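You operate a simulated robot arm through the tools that you are given. There is no shell and no other tool. Be economical: measure what you need, move in short steps, check, and stop when the job is done.

Carry out the task below with a simulated robot arm. There is one attempt and no reset: what you move stays moved.

TASK
Put the thinner bottle from the top of the steel bench in the purple violet basket.
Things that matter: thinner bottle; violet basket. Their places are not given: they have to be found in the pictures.

It is judged by the outcome, as a careful person would: the job done as asked, and still so three seconds after it is handed in. It fails if anything else is knocked over, pushed out of place, dropped, spilled or broken.

THE ROBOT
A 7-joint arm with a two-finger parallel gripper, fixed in place. Base frame: the origin is at the foot of the arm, x ahead of it, y to its left, z up; the work surface is at about z = 0. Lengths are in m, angles in degrees, forces in N, time in s.
With the tool pointing down near the work surface it reaches from about 0.22 to 0.58 m from the base axis. Its first joint turns from -66.0 to 66.0 degrees. Payload 2.5 kg.
Tool frame: the origin (TCP) lies between the finger pads and is the grasp point; the fingertips stand 0.023 m ahead of it; z points along the fingers, y is the line along which they close. The gripper opens to 0.094 m. The fingers are 0.038 m wide and 0.01 m thick; the gripper's body (0.054 by 0.096 m) begins 0.039 m behind the TCP.
Orientation is told as [roll, pitch, yaw] about the base's x, y, z axes, in that order, counted from this pose: with the fingers straight down and closing along the base's y, the tool's x points along the base's -x, its y along +y and its z along -z.

THE INTERFACE
- The arm moves only by the tool drive_tool. Its argument "motion" is a list of rows, each a list of 7 numbers: the turn, a rotation vector about the base's x, y, z in degrees, then the shift along the base's x, y, z in m, then the opening in per cent of the stroke, from 0 (shut) to 100 (fully open). In form: [[ax, ay, az, dx, dy, dz, jaw], ...]. A call has 1 to 8 rows; each row shifts and turns the commanded pose from where the row before left it. A row lasts 0.2 s, in which the tool goes at most 0.05 m and 8.6 degrees; a call with a longer step from one row to the next is refused whole, and so is a gripper value outside its range. A pose out of reach is approached as far as the arm can. The call stops where the force on the tool passes 40 N (or 10 N more than at its start, if that is more) or the arm is blocked; 0.2 s more then pass. The fingers move at their own pace (about 0.108 m/s each) and stop on an object; they squeeze with about 27 N. The grip force told is the motor's: it shows also when the fingers shut on nothing. Time passes only in rows, and 0.2 s behind the last, so rows that do not move let the fingers close. It gives the time, the measured TCP pose, the force on the tool (base axes), the opening and the grip force at its end, in the units of the frame above (readings bear some noise).
- Cameras (640 x 400 px; columns grow to the right, rows downward): "scene" is fixed at [0.1172, -0.4006, 0.5611]; the picture's right is [0.86, -0.51, 0.00], its down [-0.21, -0.35, -0.91] and it looks along [0.47, 0.78, -0.41] (base axes); focal length 279 px, centre (320, 200). "wrist" rides on the gripper at [-0.039, 0, -0.044] in the tool frame; the picture's right is [0.00, -1.00, 0.00], its down [0.97, 0.00, -0.24] and it looks along [0.24, 0.00, 0.97] (tool axes); focal length 218 px, centre (320, 200).
- snapshot(camera): a new picture of that camera. No time passes.
- probe_pixels(camera, pixels): for up to 12 pixels [column, row] of the newest picture of that camera ("zoom" is the newest enlarged one), the place [x, y, z] in the base frame of the surface seen there, good to about 0.003 m. No time passes.
- inspect(camera, box): a new picture of the part [left, top, right, bottom] of that camera's present view, enlarged. No time passes.
- finish_job(): hands the job in; it is judged then, once.

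Work in short steps. Measure before you move; look again where a grasp or a placing could have gone wrong, and mend it. You have 60 turns and 20 pictures in all, the two below and enlarged ones among them. Open the gripper and draw the arm clear of the work before you hand the job in, unless the task says otherwise; then end with one line.

The tools are called by a JSON object that holds its "op" and its "data". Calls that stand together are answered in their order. drive_tool: Moves the arm, as the interface text tells. Its arguments: {"type":"object","properties":{"motion":{"type":"array","items":{"type":"array","items":{"type":"number"}}}},"required":["motion"]} The other tools are called the same way: snapshot (camera) takes a picture; probe_pixels (camera, pixels) gives the place of the surface under pixels of a picture; inspect (camera, box) takes an enlarged picture of a part of a camera's view; finish_job () hands the job in.

At the start:

```text
time: 0.0
tcp_pos: [0.335, 0.0882, 0.4975]
tool_rot: [0.0, 0.0, 0.0]
ft_force: [0.3, -0.5, -0.1]
gripper_width: 0.0941
gripper_force: 0.1
```

scene: 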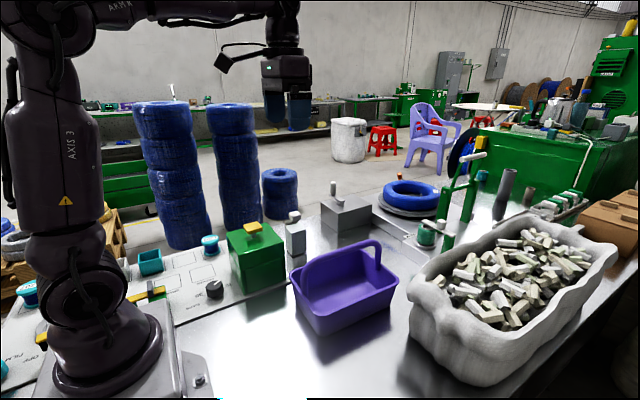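
wrist: 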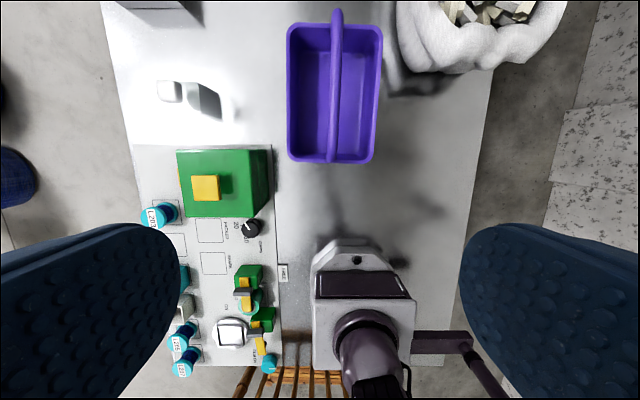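

The basket is at scene (345,285); a small grey bottle-like item stands at (295,235). I enlarge the region to identify the thinner bottle.

{"op": "inspect", "data": {"camera": "scene", "box": [220, 160, 420, 340]}}

{"op": "inspect", "data": {"camera": "wrist", "box": [110, 0, 430, 200]}}

{"op": "inspect", "data": {"camera": "scene", "box": [400, 120, 640, 280]}}

```text
2.22 times, centred on (320, 250) of scene
```

zoom: 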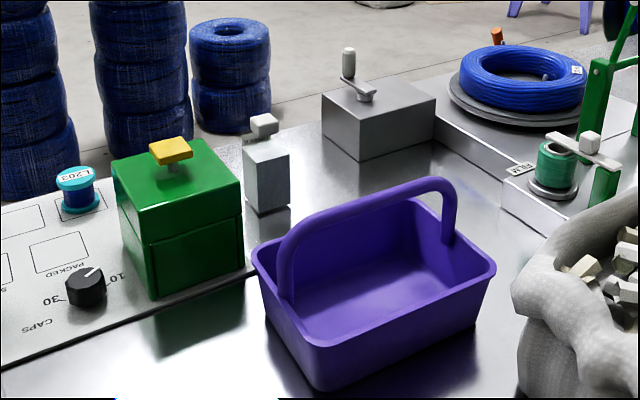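

```text
2.00 times, centred on (270, 100) of wrist
```

zoom: 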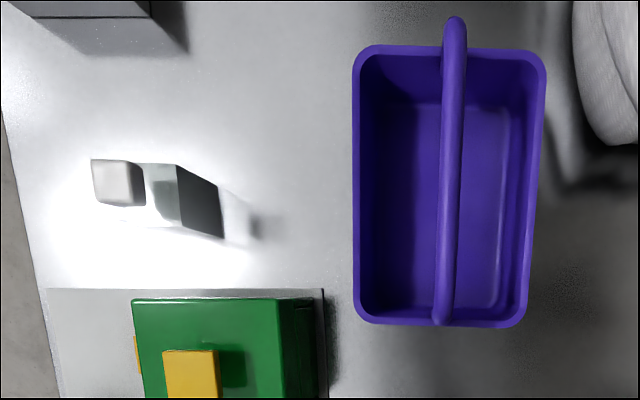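

```text
2.50 times, centred on (520, 200) of scene
```

zoom: 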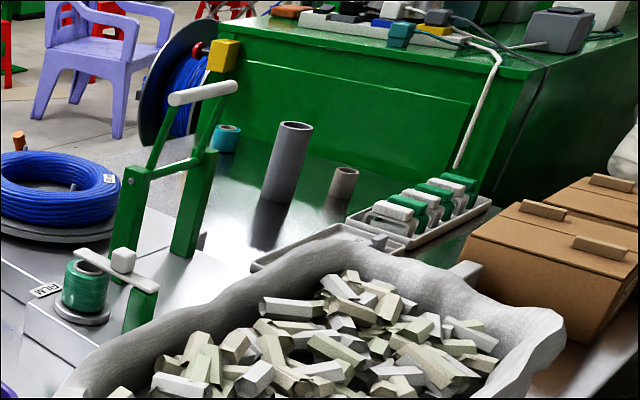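

The boxy grey bottle with a pale cap at scene (295,235) is the thinner bottle. I measure it, the basket rim, handle and floor, and the green box.

{"op": "probe_pixels", "data": {"camera": "scene", "pixels": [[302, 214], [302, 219], [287, 225], [297, 227], [309, 224], [299, 238], [308, 240], [299, 254], [306, 252], [290, 244], [288, 254]]}}

{"op": "probe_pixels", "data": {"camera": "wrist", "pixels": [[163, 91], [172, 91], [187, 93], [192, 92], [202, 96], [219, 110], [290, 28], [378, 30], [290, 155], [372, 158], [335, 90], [315, 100]]}}

{"op": "probe_pixels", "data": {"camera": "wrist", "pixels": [[190, 155], [240, 160], [268, 160], [208, 188], [360, 90], [352, 130], [337, 20], [332, 155], [381, 90], [288, 90], [355, 60], [305, 60]]}}

```text
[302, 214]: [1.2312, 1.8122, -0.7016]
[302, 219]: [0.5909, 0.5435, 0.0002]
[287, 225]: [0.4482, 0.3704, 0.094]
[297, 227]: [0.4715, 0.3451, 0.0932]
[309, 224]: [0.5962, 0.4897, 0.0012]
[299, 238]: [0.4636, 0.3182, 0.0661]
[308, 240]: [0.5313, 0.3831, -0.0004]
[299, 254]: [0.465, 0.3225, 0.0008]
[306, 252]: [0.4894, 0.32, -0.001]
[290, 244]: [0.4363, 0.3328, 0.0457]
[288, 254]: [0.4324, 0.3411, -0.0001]
```

```text
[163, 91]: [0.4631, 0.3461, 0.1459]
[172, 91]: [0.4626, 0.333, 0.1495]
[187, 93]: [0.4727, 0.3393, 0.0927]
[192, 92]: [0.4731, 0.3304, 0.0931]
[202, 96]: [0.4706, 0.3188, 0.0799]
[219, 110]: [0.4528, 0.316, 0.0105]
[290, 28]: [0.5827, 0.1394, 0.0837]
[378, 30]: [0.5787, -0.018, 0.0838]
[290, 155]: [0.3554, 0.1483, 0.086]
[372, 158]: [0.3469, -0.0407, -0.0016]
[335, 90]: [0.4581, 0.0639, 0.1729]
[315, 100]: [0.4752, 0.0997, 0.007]
```

```text
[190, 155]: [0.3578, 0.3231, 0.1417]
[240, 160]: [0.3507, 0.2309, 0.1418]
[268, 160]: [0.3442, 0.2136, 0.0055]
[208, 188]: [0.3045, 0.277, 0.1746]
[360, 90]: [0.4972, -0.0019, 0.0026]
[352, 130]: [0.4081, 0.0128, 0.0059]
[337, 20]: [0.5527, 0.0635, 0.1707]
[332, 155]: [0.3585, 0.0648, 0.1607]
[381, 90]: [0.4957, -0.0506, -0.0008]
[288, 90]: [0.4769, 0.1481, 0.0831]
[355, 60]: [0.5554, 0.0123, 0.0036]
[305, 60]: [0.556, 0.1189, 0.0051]
```

Bottle body top is z≈0.093, its cap top ≈0.148, standing near (0.463,0.34). Since the cap is tall, a top grasp must be on the cap; I move above for a closer look.

{"op": "drive_tool", "data": {"motion": [[0, 0, 0, 0.02, 0.04, -0.02, 100], [0, 0, 0, 0.02, 0.04, -0.02, 100], [0, 0, 0, 0.02, 0.04, -0.02, 100], [0, 0, 0, 0.02, 0.04, -0.02, 100], [0, 0, 0, 0.02, 0.04, -0.02, 100], [0, 0, 0, 0.02, 0.04, -0.03, 100], [0, 0, 0, 0, 0, -0.03, 100]]}}

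{"op": "snapshot", "data": {"camera": "wrist"}}

```text
refused: row 6 steps farther than a row can; nothing moved
```

```text
14 pictures are left
```

wrist: 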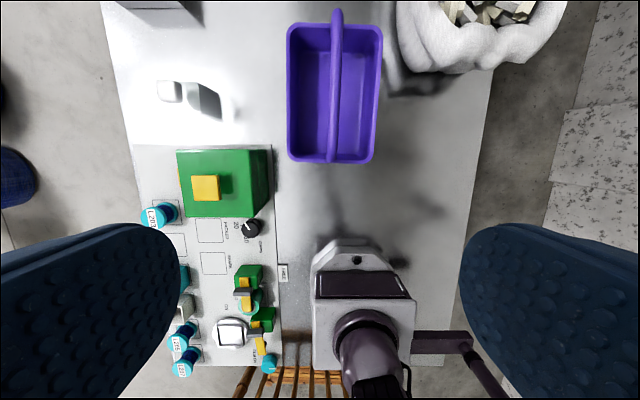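

The row was slightly too long; I shorten it and repeat.

{"op": "drive_tool", "data": {"motion": [[0, 0, 0, 0.02, 0.04, -0.02, 100], [0, 0, 0, 0.02, 0.04, -0.02, 100], [0, 0, 0, 0.02, 0.04, -0.02, 100], [0, 0, 0, 0.02, 0.04, -0.02, 100], [0, 0, 0, 0.02, 0.04, -0.02, 100], [0, 0, 0, 0.02, 0.04, -0.02, 100], [0, 0, 0, 0, 0, -0.03, 100]]}}

```text
time: 1.6
tcp_pos: [0.4505, 0.3203, 0.3506]
tool_rot: [0.0, 0.0, 0.1]
ft_force: [0.3, 0.7, -0.6]
gripper_width: 0.0937
gripper_force: 0.0
out of reach, approached as far as the arm can: row 6
```

The tool is at (0.450,0.320,0.351), roughly over the bottle; I look from above.

{"op": "inspect", "data": {"camera": "wrist", "box": [220, 100, 420, 280]}}

```text
2.22 times, centred on (320, 190) of wrist
```

zoom: 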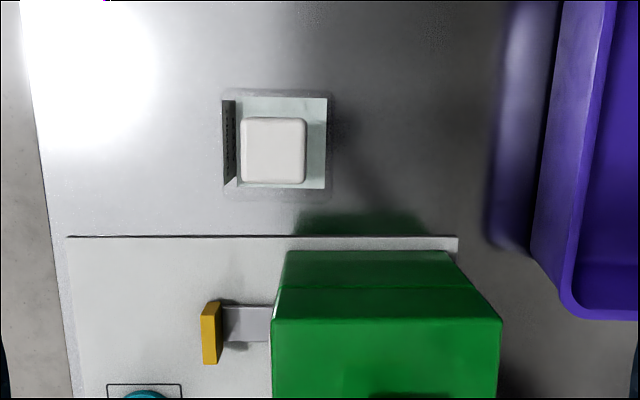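

The bottle is axis-aligned: cap at zoom (273,150), body top corners (236,97)-(327,188). I measure them.

{"op": "probe_pixels", "data": {"camera": "zoom", "pixels": [[246, 150], [302, 150], [273, 122], [273, 180], [240, 102], [324, 102], [324, 185], [318, 145], [273, 105], [290, 245], [285, 262], [370, 258]]}}

```text
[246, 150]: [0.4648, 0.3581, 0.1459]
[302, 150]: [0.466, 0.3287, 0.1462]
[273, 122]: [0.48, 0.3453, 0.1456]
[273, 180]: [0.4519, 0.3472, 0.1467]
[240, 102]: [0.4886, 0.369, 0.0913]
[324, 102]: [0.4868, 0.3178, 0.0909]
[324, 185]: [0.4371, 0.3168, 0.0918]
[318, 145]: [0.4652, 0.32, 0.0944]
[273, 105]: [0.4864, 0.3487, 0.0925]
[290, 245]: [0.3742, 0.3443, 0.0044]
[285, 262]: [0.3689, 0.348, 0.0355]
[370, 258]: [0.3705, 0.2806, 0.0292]
```

Body spans x 0.436–0.489, y 0.316–0.370; cap centre (0.466,0.344), 0.033 wide. I'll turn the gripper 90° so it closes along x (narrow side facing the basket handle later).

{"op": "drive_tool", "data": {"motion": [[0, 0, 8.5, 0, 0, -0.01, 100], [0, 0, 8.5, 0, 0, -0.01, 100], [0, 0, 8.5, 0, 0, -0.01, 100], [0, 0, 8.5, 0, 0, -0.01, 100], [0, 0, 8.5, 0, 0, -0.01, 100], [0, 0, 8.5, 0, 0, -0.01, 100], [0, 0, 8.5, 0, 0, -0.01, 100], [0, 0, 8.5, 0, 0, -0.01, 100]]}}

{"op": "drive_tool", "data": {"motion": [[0, 0, 8.5, 0, 0, -0.01, 100], [0, 0, 8.5, 0, 0, -0.01, 100], [0, 0, 5, 0, 0, 0, 100], [0, 0, 0, 0, 0, 0, 100]]}}

```text
time: 3.4
tcp_pos: [0.4508, 0.3242, 0.2658]
tool_rot: [0.0, -0.1, 68.1]
ft_force: [-0.8, 0.0, -0.2]
gripper_width: 0.0939
gripper_force: 0.0
```

```text
time: 4.4
tcp_pos: [0.4527, 0.3241, 0.2474]
tool_rot: [0.0, 0.0, 90.1]
ft_force: [-0.5, 0.0, 0.0]
gripper_width: 0.0937
gripper_force: 0.0
```

Yaw 90° reached. Now I go above the cap at z≈0.19.

{"op": "drive_tool", "data": {"motion": [[0, 0, 0, 0.004, 0.006, -0.02, 100], [0, 0, 0, 0.004, 0.006, -0.02, 100], [0, 0, 0, 0.005, 0.007, -0.015, 100], [0, 0, 0, 0, 0, 0, 100]]}}

{"op": "snapshot", "data": {"camera": "scene"}}

{"op": "snapshot", "data": {"camera": "wrist"}}

```text
time: 5.4
tcp_pos: [0.4639, 0.3428, 0.1943]
tool_rot: [0.0, 0.0, 90.0]
ft_force: [-0.2, 0.6, -0.6]
gripper_width: 0.0943
gripper_force: 0.0
```

```text
12 pictures are left
```

scene: 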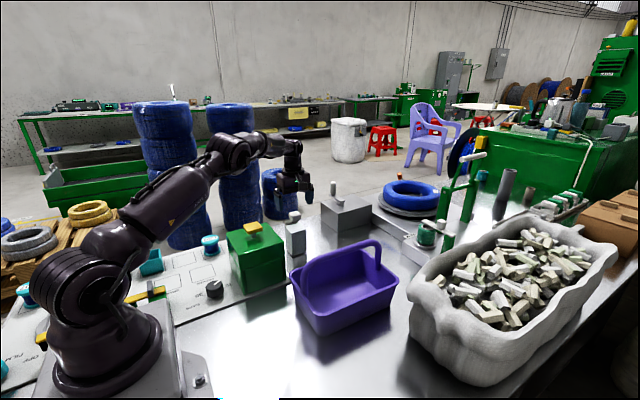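

```text
11 pictures are left
```

wrist: 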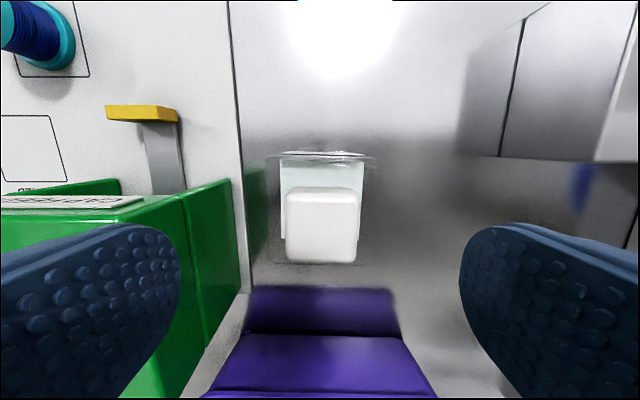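

Cap is centred between the fingers. I descend to z≈0.121 (fingertips just above the body shoulder).

{"op": "drive_tool", "data": {"motion": [[0, 0, 0, 0.001, 0.001, -0.02, 100], [0, 0, 0, 0.001, 0, -0.02, 100], [0, 0, 0, 0, 0, -0.02, 100], [0, 0, 0, 0, 0, -0.013, 100], [0, 0, 0, 0, 0, 0, 100]]}}

{"op": "inspect", "data": {"camera": "scene", "box": [240, 140, 360, 270]}}

```text
time: 6.6
tcp_pos: [0.4669, 0.3446, 0.1209]
tool_rot: [0.0, -0.1, 90.0]
ft_force: [-0.5, -0.2, -0.3]
gripper_width: 0.0941
gripper_force: 0.2
```

```text
3.08 times, centred on (300, 205) of scene
```

zoom: 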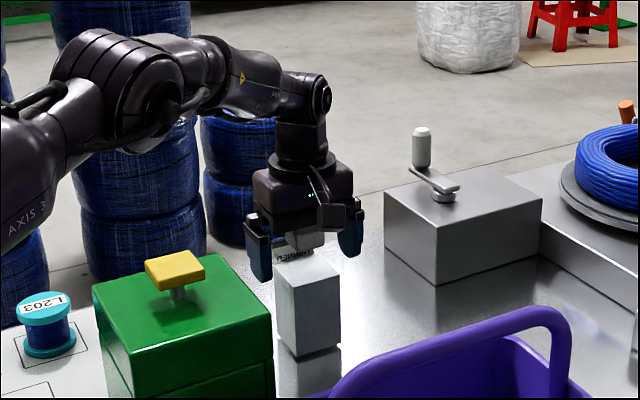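

Fingers straddle the cap with no contact. I close, then lift a little.

{"op": "drive_tool", "data": {"motion": [[0, 0, 0, 0, 0, 0, 50], [0, 0, 0, 0, 0, 0, 0], [0, 0, 0, 0, 0, 0, 0], [0, 0, 0, 0, 0, 0, 0]]}}

{"op": "drive_tool", "data": {"motion": [[0, 0, 0, 0, 0, 0.01, 0], [0, 0, 0, 0, 0, 0.02, 0], [0, 0, 0, 0, 0, 0.02, 0], [0, 0, 0, 0, 0, 0, 0]]}}

{"op": "inspect", "data": {"camera": "scene", "box": [240, 140, 420, 340]}}

```text
time: 7.6
tcp_pos: [0.4658, 0.3426, 0.1206]
tool_rot: [-0.1, 0.0, 90.0]
ft_force: [0.6, 0.3, 0.0]
gripper_width: 0.0633
gripper_force: 26.8
```

```text
time: 8.6
tcp_pos: [0.4652, 0.3444, 0.1689]
tool_rot: [0.0, 0.0, 90.0]
ft_force: [-0.4, 0.1, -2.1]
gripper_width: 0.0634
gripper_force: 26.8
```

```text
2.00 times, centred on (330, 240) of scene
```

zoom: 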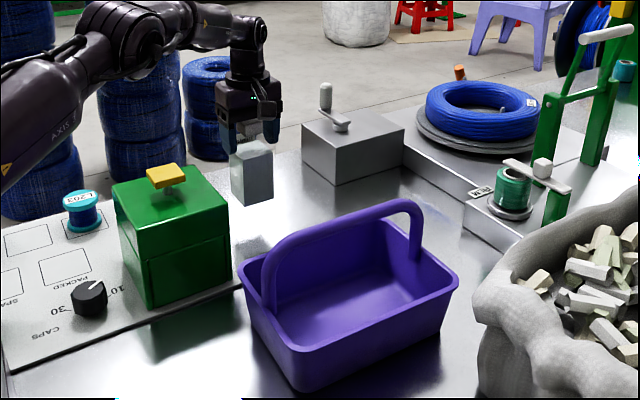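

The bottle is lifted (about 2 N load). Before placing, I measure the basket's handle and inner sides in the newest zoom, and raise the bottle further.

{"op": "probe_pixels", "data": {"camera": "zoom", "pixels": [[340, 228], [340, 222], [340, 234], [345, 250], [345, 280], [370, 300], [300, 258], [375, 240], [415, 212], [268, 285], [320, 290], [330, 300]]}}

{"op": "drive_tool", "data": {"motion": [[0, 0, 0, 0, 0, 0.02, 0], [0, 0, 0, 0, 0, 0.03, 0], [0, 0, 0, 0, -0.02, 0.02, 0], [0, 0, 0, 0, -0.04, 0, 0], [0, 0, 0, 0, -0.04, 0, 0], [0, 0, 0, 0, -0.04, 0, 0], [0, 0, 0, 0, -0.03, 0, 0], [0, 0, 0, 0, 0, 0, 0]]}}

{"op": "snapshot", "data": {"camera": "wrist"}}

```text
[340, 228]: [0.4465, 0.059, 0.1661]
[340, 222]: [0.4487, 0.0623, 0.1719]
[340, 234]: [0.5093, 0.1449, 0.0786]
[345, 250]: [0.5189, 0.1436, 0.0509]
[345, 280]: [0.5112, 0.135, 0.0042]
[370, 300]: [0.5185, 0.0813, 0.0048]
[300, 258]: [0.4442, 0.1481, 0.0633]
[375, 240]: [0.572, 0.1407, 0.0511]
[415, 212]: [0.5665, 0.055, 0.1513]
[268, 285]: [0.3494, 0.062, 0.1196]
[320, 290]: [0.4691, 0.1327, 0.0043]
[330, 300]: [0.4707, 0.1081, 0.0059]
```

```text
time: 10.4
tcp_pos: [0.4673, 0.1728, 0.2398]
tool_rot: [0.0, -0.1, 90.0]
ft_force: [0.2, 0.0, -3.4]
gripper_width: 0.0637
gripper_force: 26.8
```

```text
8 pictures are left
```

wrist: 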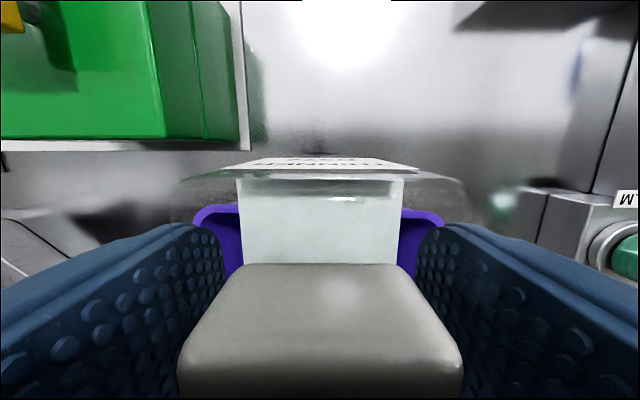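

The label reads THINNER and the bottle hangs straight. Inside free space on the near side of the handle is y≈0.073–0.135 (floor), so I aim for y=0.106, staying high first.

{"op": "drive_tool", "data": {"motion": [[0, 0, 0, -0.002, -0.034, 0.02, 0], [0, 0, 0, 0, -0.033, 0, 0], [0, 0, 0, 0, 0, 0, 0], [0, 0, 0, 0, 0, 0, 0]]}}

{"op": "inspect", "data": {"camera": "scene", "box": [240, 140, 420, 340]}}

```text
time: 11.4
tcp_pos: [0.4603, 0.1074, 0.2616]
tool_rot: [0.0, 0.0, 90.0]
ft_force: [-0.3, 0.4, -2.9]
gripper_width: 0.0636
gripper_force: 27.2
```

```text
2.00 times, centred on (330, 240) of scene
```

zoom: 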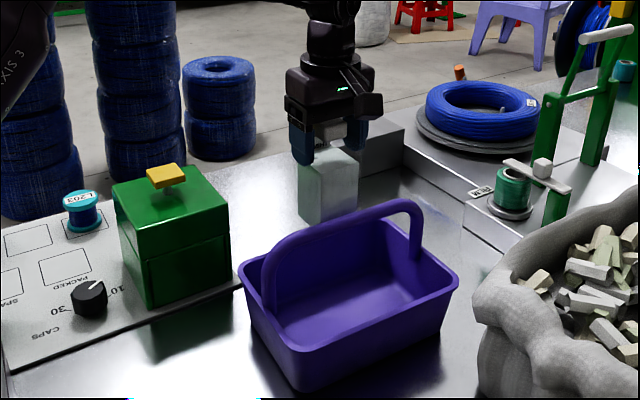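

The bottle is above the far side of the handle; I verify its actual faces.

{"op": "probe_pixels", "data": {"camera": "zoom", "pixels": [[342, 190], [342, 165], [342, 205], [306, 195], [312, 180], [318, 210]]}}

```text
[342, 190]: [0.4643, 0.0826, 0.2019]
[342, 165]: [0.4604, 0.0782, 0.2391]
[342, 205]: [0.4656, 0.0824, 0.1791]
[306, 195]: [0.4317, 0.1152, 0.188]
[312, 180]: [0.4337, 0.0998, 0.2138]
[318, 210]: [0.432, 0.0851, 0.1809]
```

Near face is at y≈0.081, clearing the handle (≈0.073). I descend gradually.

{"op": "drive_tool", "data": {"motion": [[0, 0, 0, 0, 0, -0.02, 0], [0, 0, 0, 0, 0, -0.02, 0], [0, 0, 0, 0, 0, -0.02, 0], [0, 0, 0, 0, 0, -0.02, 0], [0, 0, 0, 0, 0, -0.015, 0], [0, 0, 0, 0, 0, -0.01, 0], [0, 0, 0, 0, 0, 0, 0]]}}

{"op": "inspect", "data": {"camera": "scene", "box": [240, 140, 420, 340]}}

```text
time: 13.0
tcp_pos: [0.4633, 0.1074, 0.1542]
tool_rot: [0.0, 0.0, 90.0]
ft_force: [0.0, -0.6, -3.0]
gripper_width: 0.0632
gripper_force: 27.3
```

```text
2.00 times, centred on (330, 240) of scene
```

zoom: 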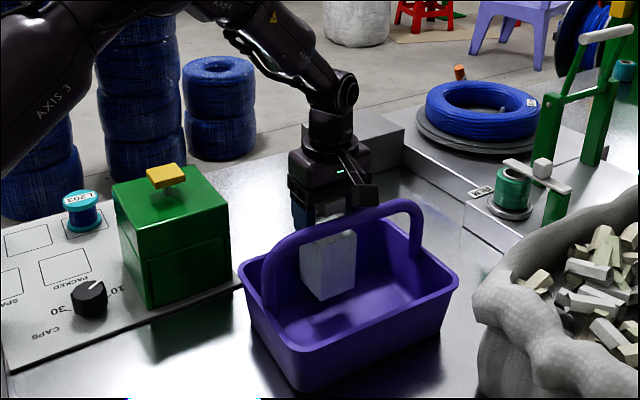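

No contact so far, bottle base about 0.034 m up. I lower 0.025 m more in small steps, watching force.

{"op": "drive_tool", "data": {"motion": [[0, 0, 0, 0, 0, -0.008, 0], [0, 0, 0, 0, 0, -0.008, 0], [0, 0, 0, 0, 0, -0.006, 0], [0, 0, 0, 0, 0, -0.003, 0], [0, 0, 0, 0, 0, 0, 0]]}}

```text
time: 14.2
tcp_pos: [0.4633, 0.1052, 0.1296]
tool_rot: [0.0, 0.0, 90.0]
ft_force: [0.2, -0.5, -3.5]
gripper_width: 0.0633
gripper_force: 27.0
```

{"op": "drive_tool", "data": {"motion": [[0, 0, 0, 0, 0, -0.002, 0], [0, 0, 0, 0, 0, -0.002, 0], [0, 0, 0, 0, 0, 0, 0]]}}

```text
time: 15.0
tcp_pos: [0.4632, 0.1063, 0.1268]
tool_rot: [0.0, 0.0, 89.9]
ft_force: [-0.7, -1.2, -2.4]
gripper_width: 0.0633
gripper_force: 26.8
```

The base is about at the floor (load beginning to ease). I open and wait, then rise straight up.

{"op": "drive_tool", "data": {"motion": [[0, 0, 0, 0, 0, 0, 80], [0, 0, 0, 0, 0, 0, 100], [0, 0, 0, 0, 0, 0, 100]]}}

{"op": "drive_tool", "data": {"motion": [[0, 0, 0, 0, 0, 0.01, 100], [0, 0, 0, 0, 0, 0.02, 100], [0, 0, 0, 0, 0, 0.03, 100], [0, 0, 0, 0, 0, 0.03, 100], [0, 0, 0, 0, 0, 0.04, 100], [0, 0, 0, 0, 0.03, 0.03, 100], [0, 0, 0, -0.02, 0.03, 0.03, 100], [0, 0, 0, 0, 0, 0, 100]]}}

{"op": "inspect", "data": {"camera": "scene", "box": [240, 140, 420, 340]}}

```text
time: 15.8
tcp_pos: [0.4639, 0.1065, 0.1262]
tool_rot: [0.0, 0.1, 90.0]
ft_force: [-0.3, 0.5, 0.0]
gripper_width: 0.0938
gripper_force: 0.0
```

```text
time: 17.6
tcp_pos: [0.4437, 0.1651, 0.315]
tool_rot: [0.0, 0.1, 90.0]
ft_force: [0.6, -0.1, -0.7]
gripper_width: 0.094
gripper_force: 0.0
```

```text
2.00 times, centred on (330, 240) of scene
```

zoom: 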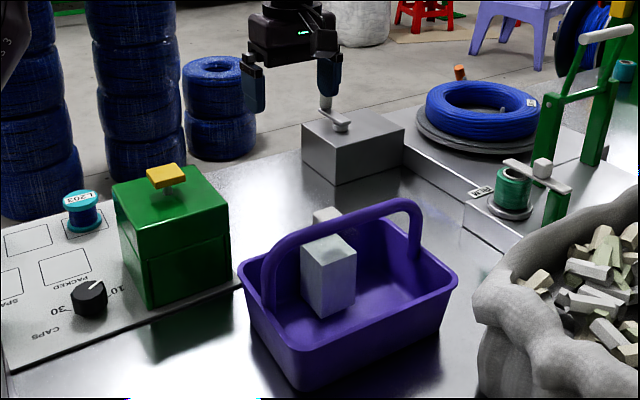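

The bottle stands upright in the basket, nothing else has moved, and the arm is clear. I hand in.

{"op": "finish_job", "data": {}}

```text
The job is handed in.
```

The thinner bottle is standing upright in the violet basket. Nothing else looked moved in the last picture, the gripper is open and clear of the work, and the job is handed in.
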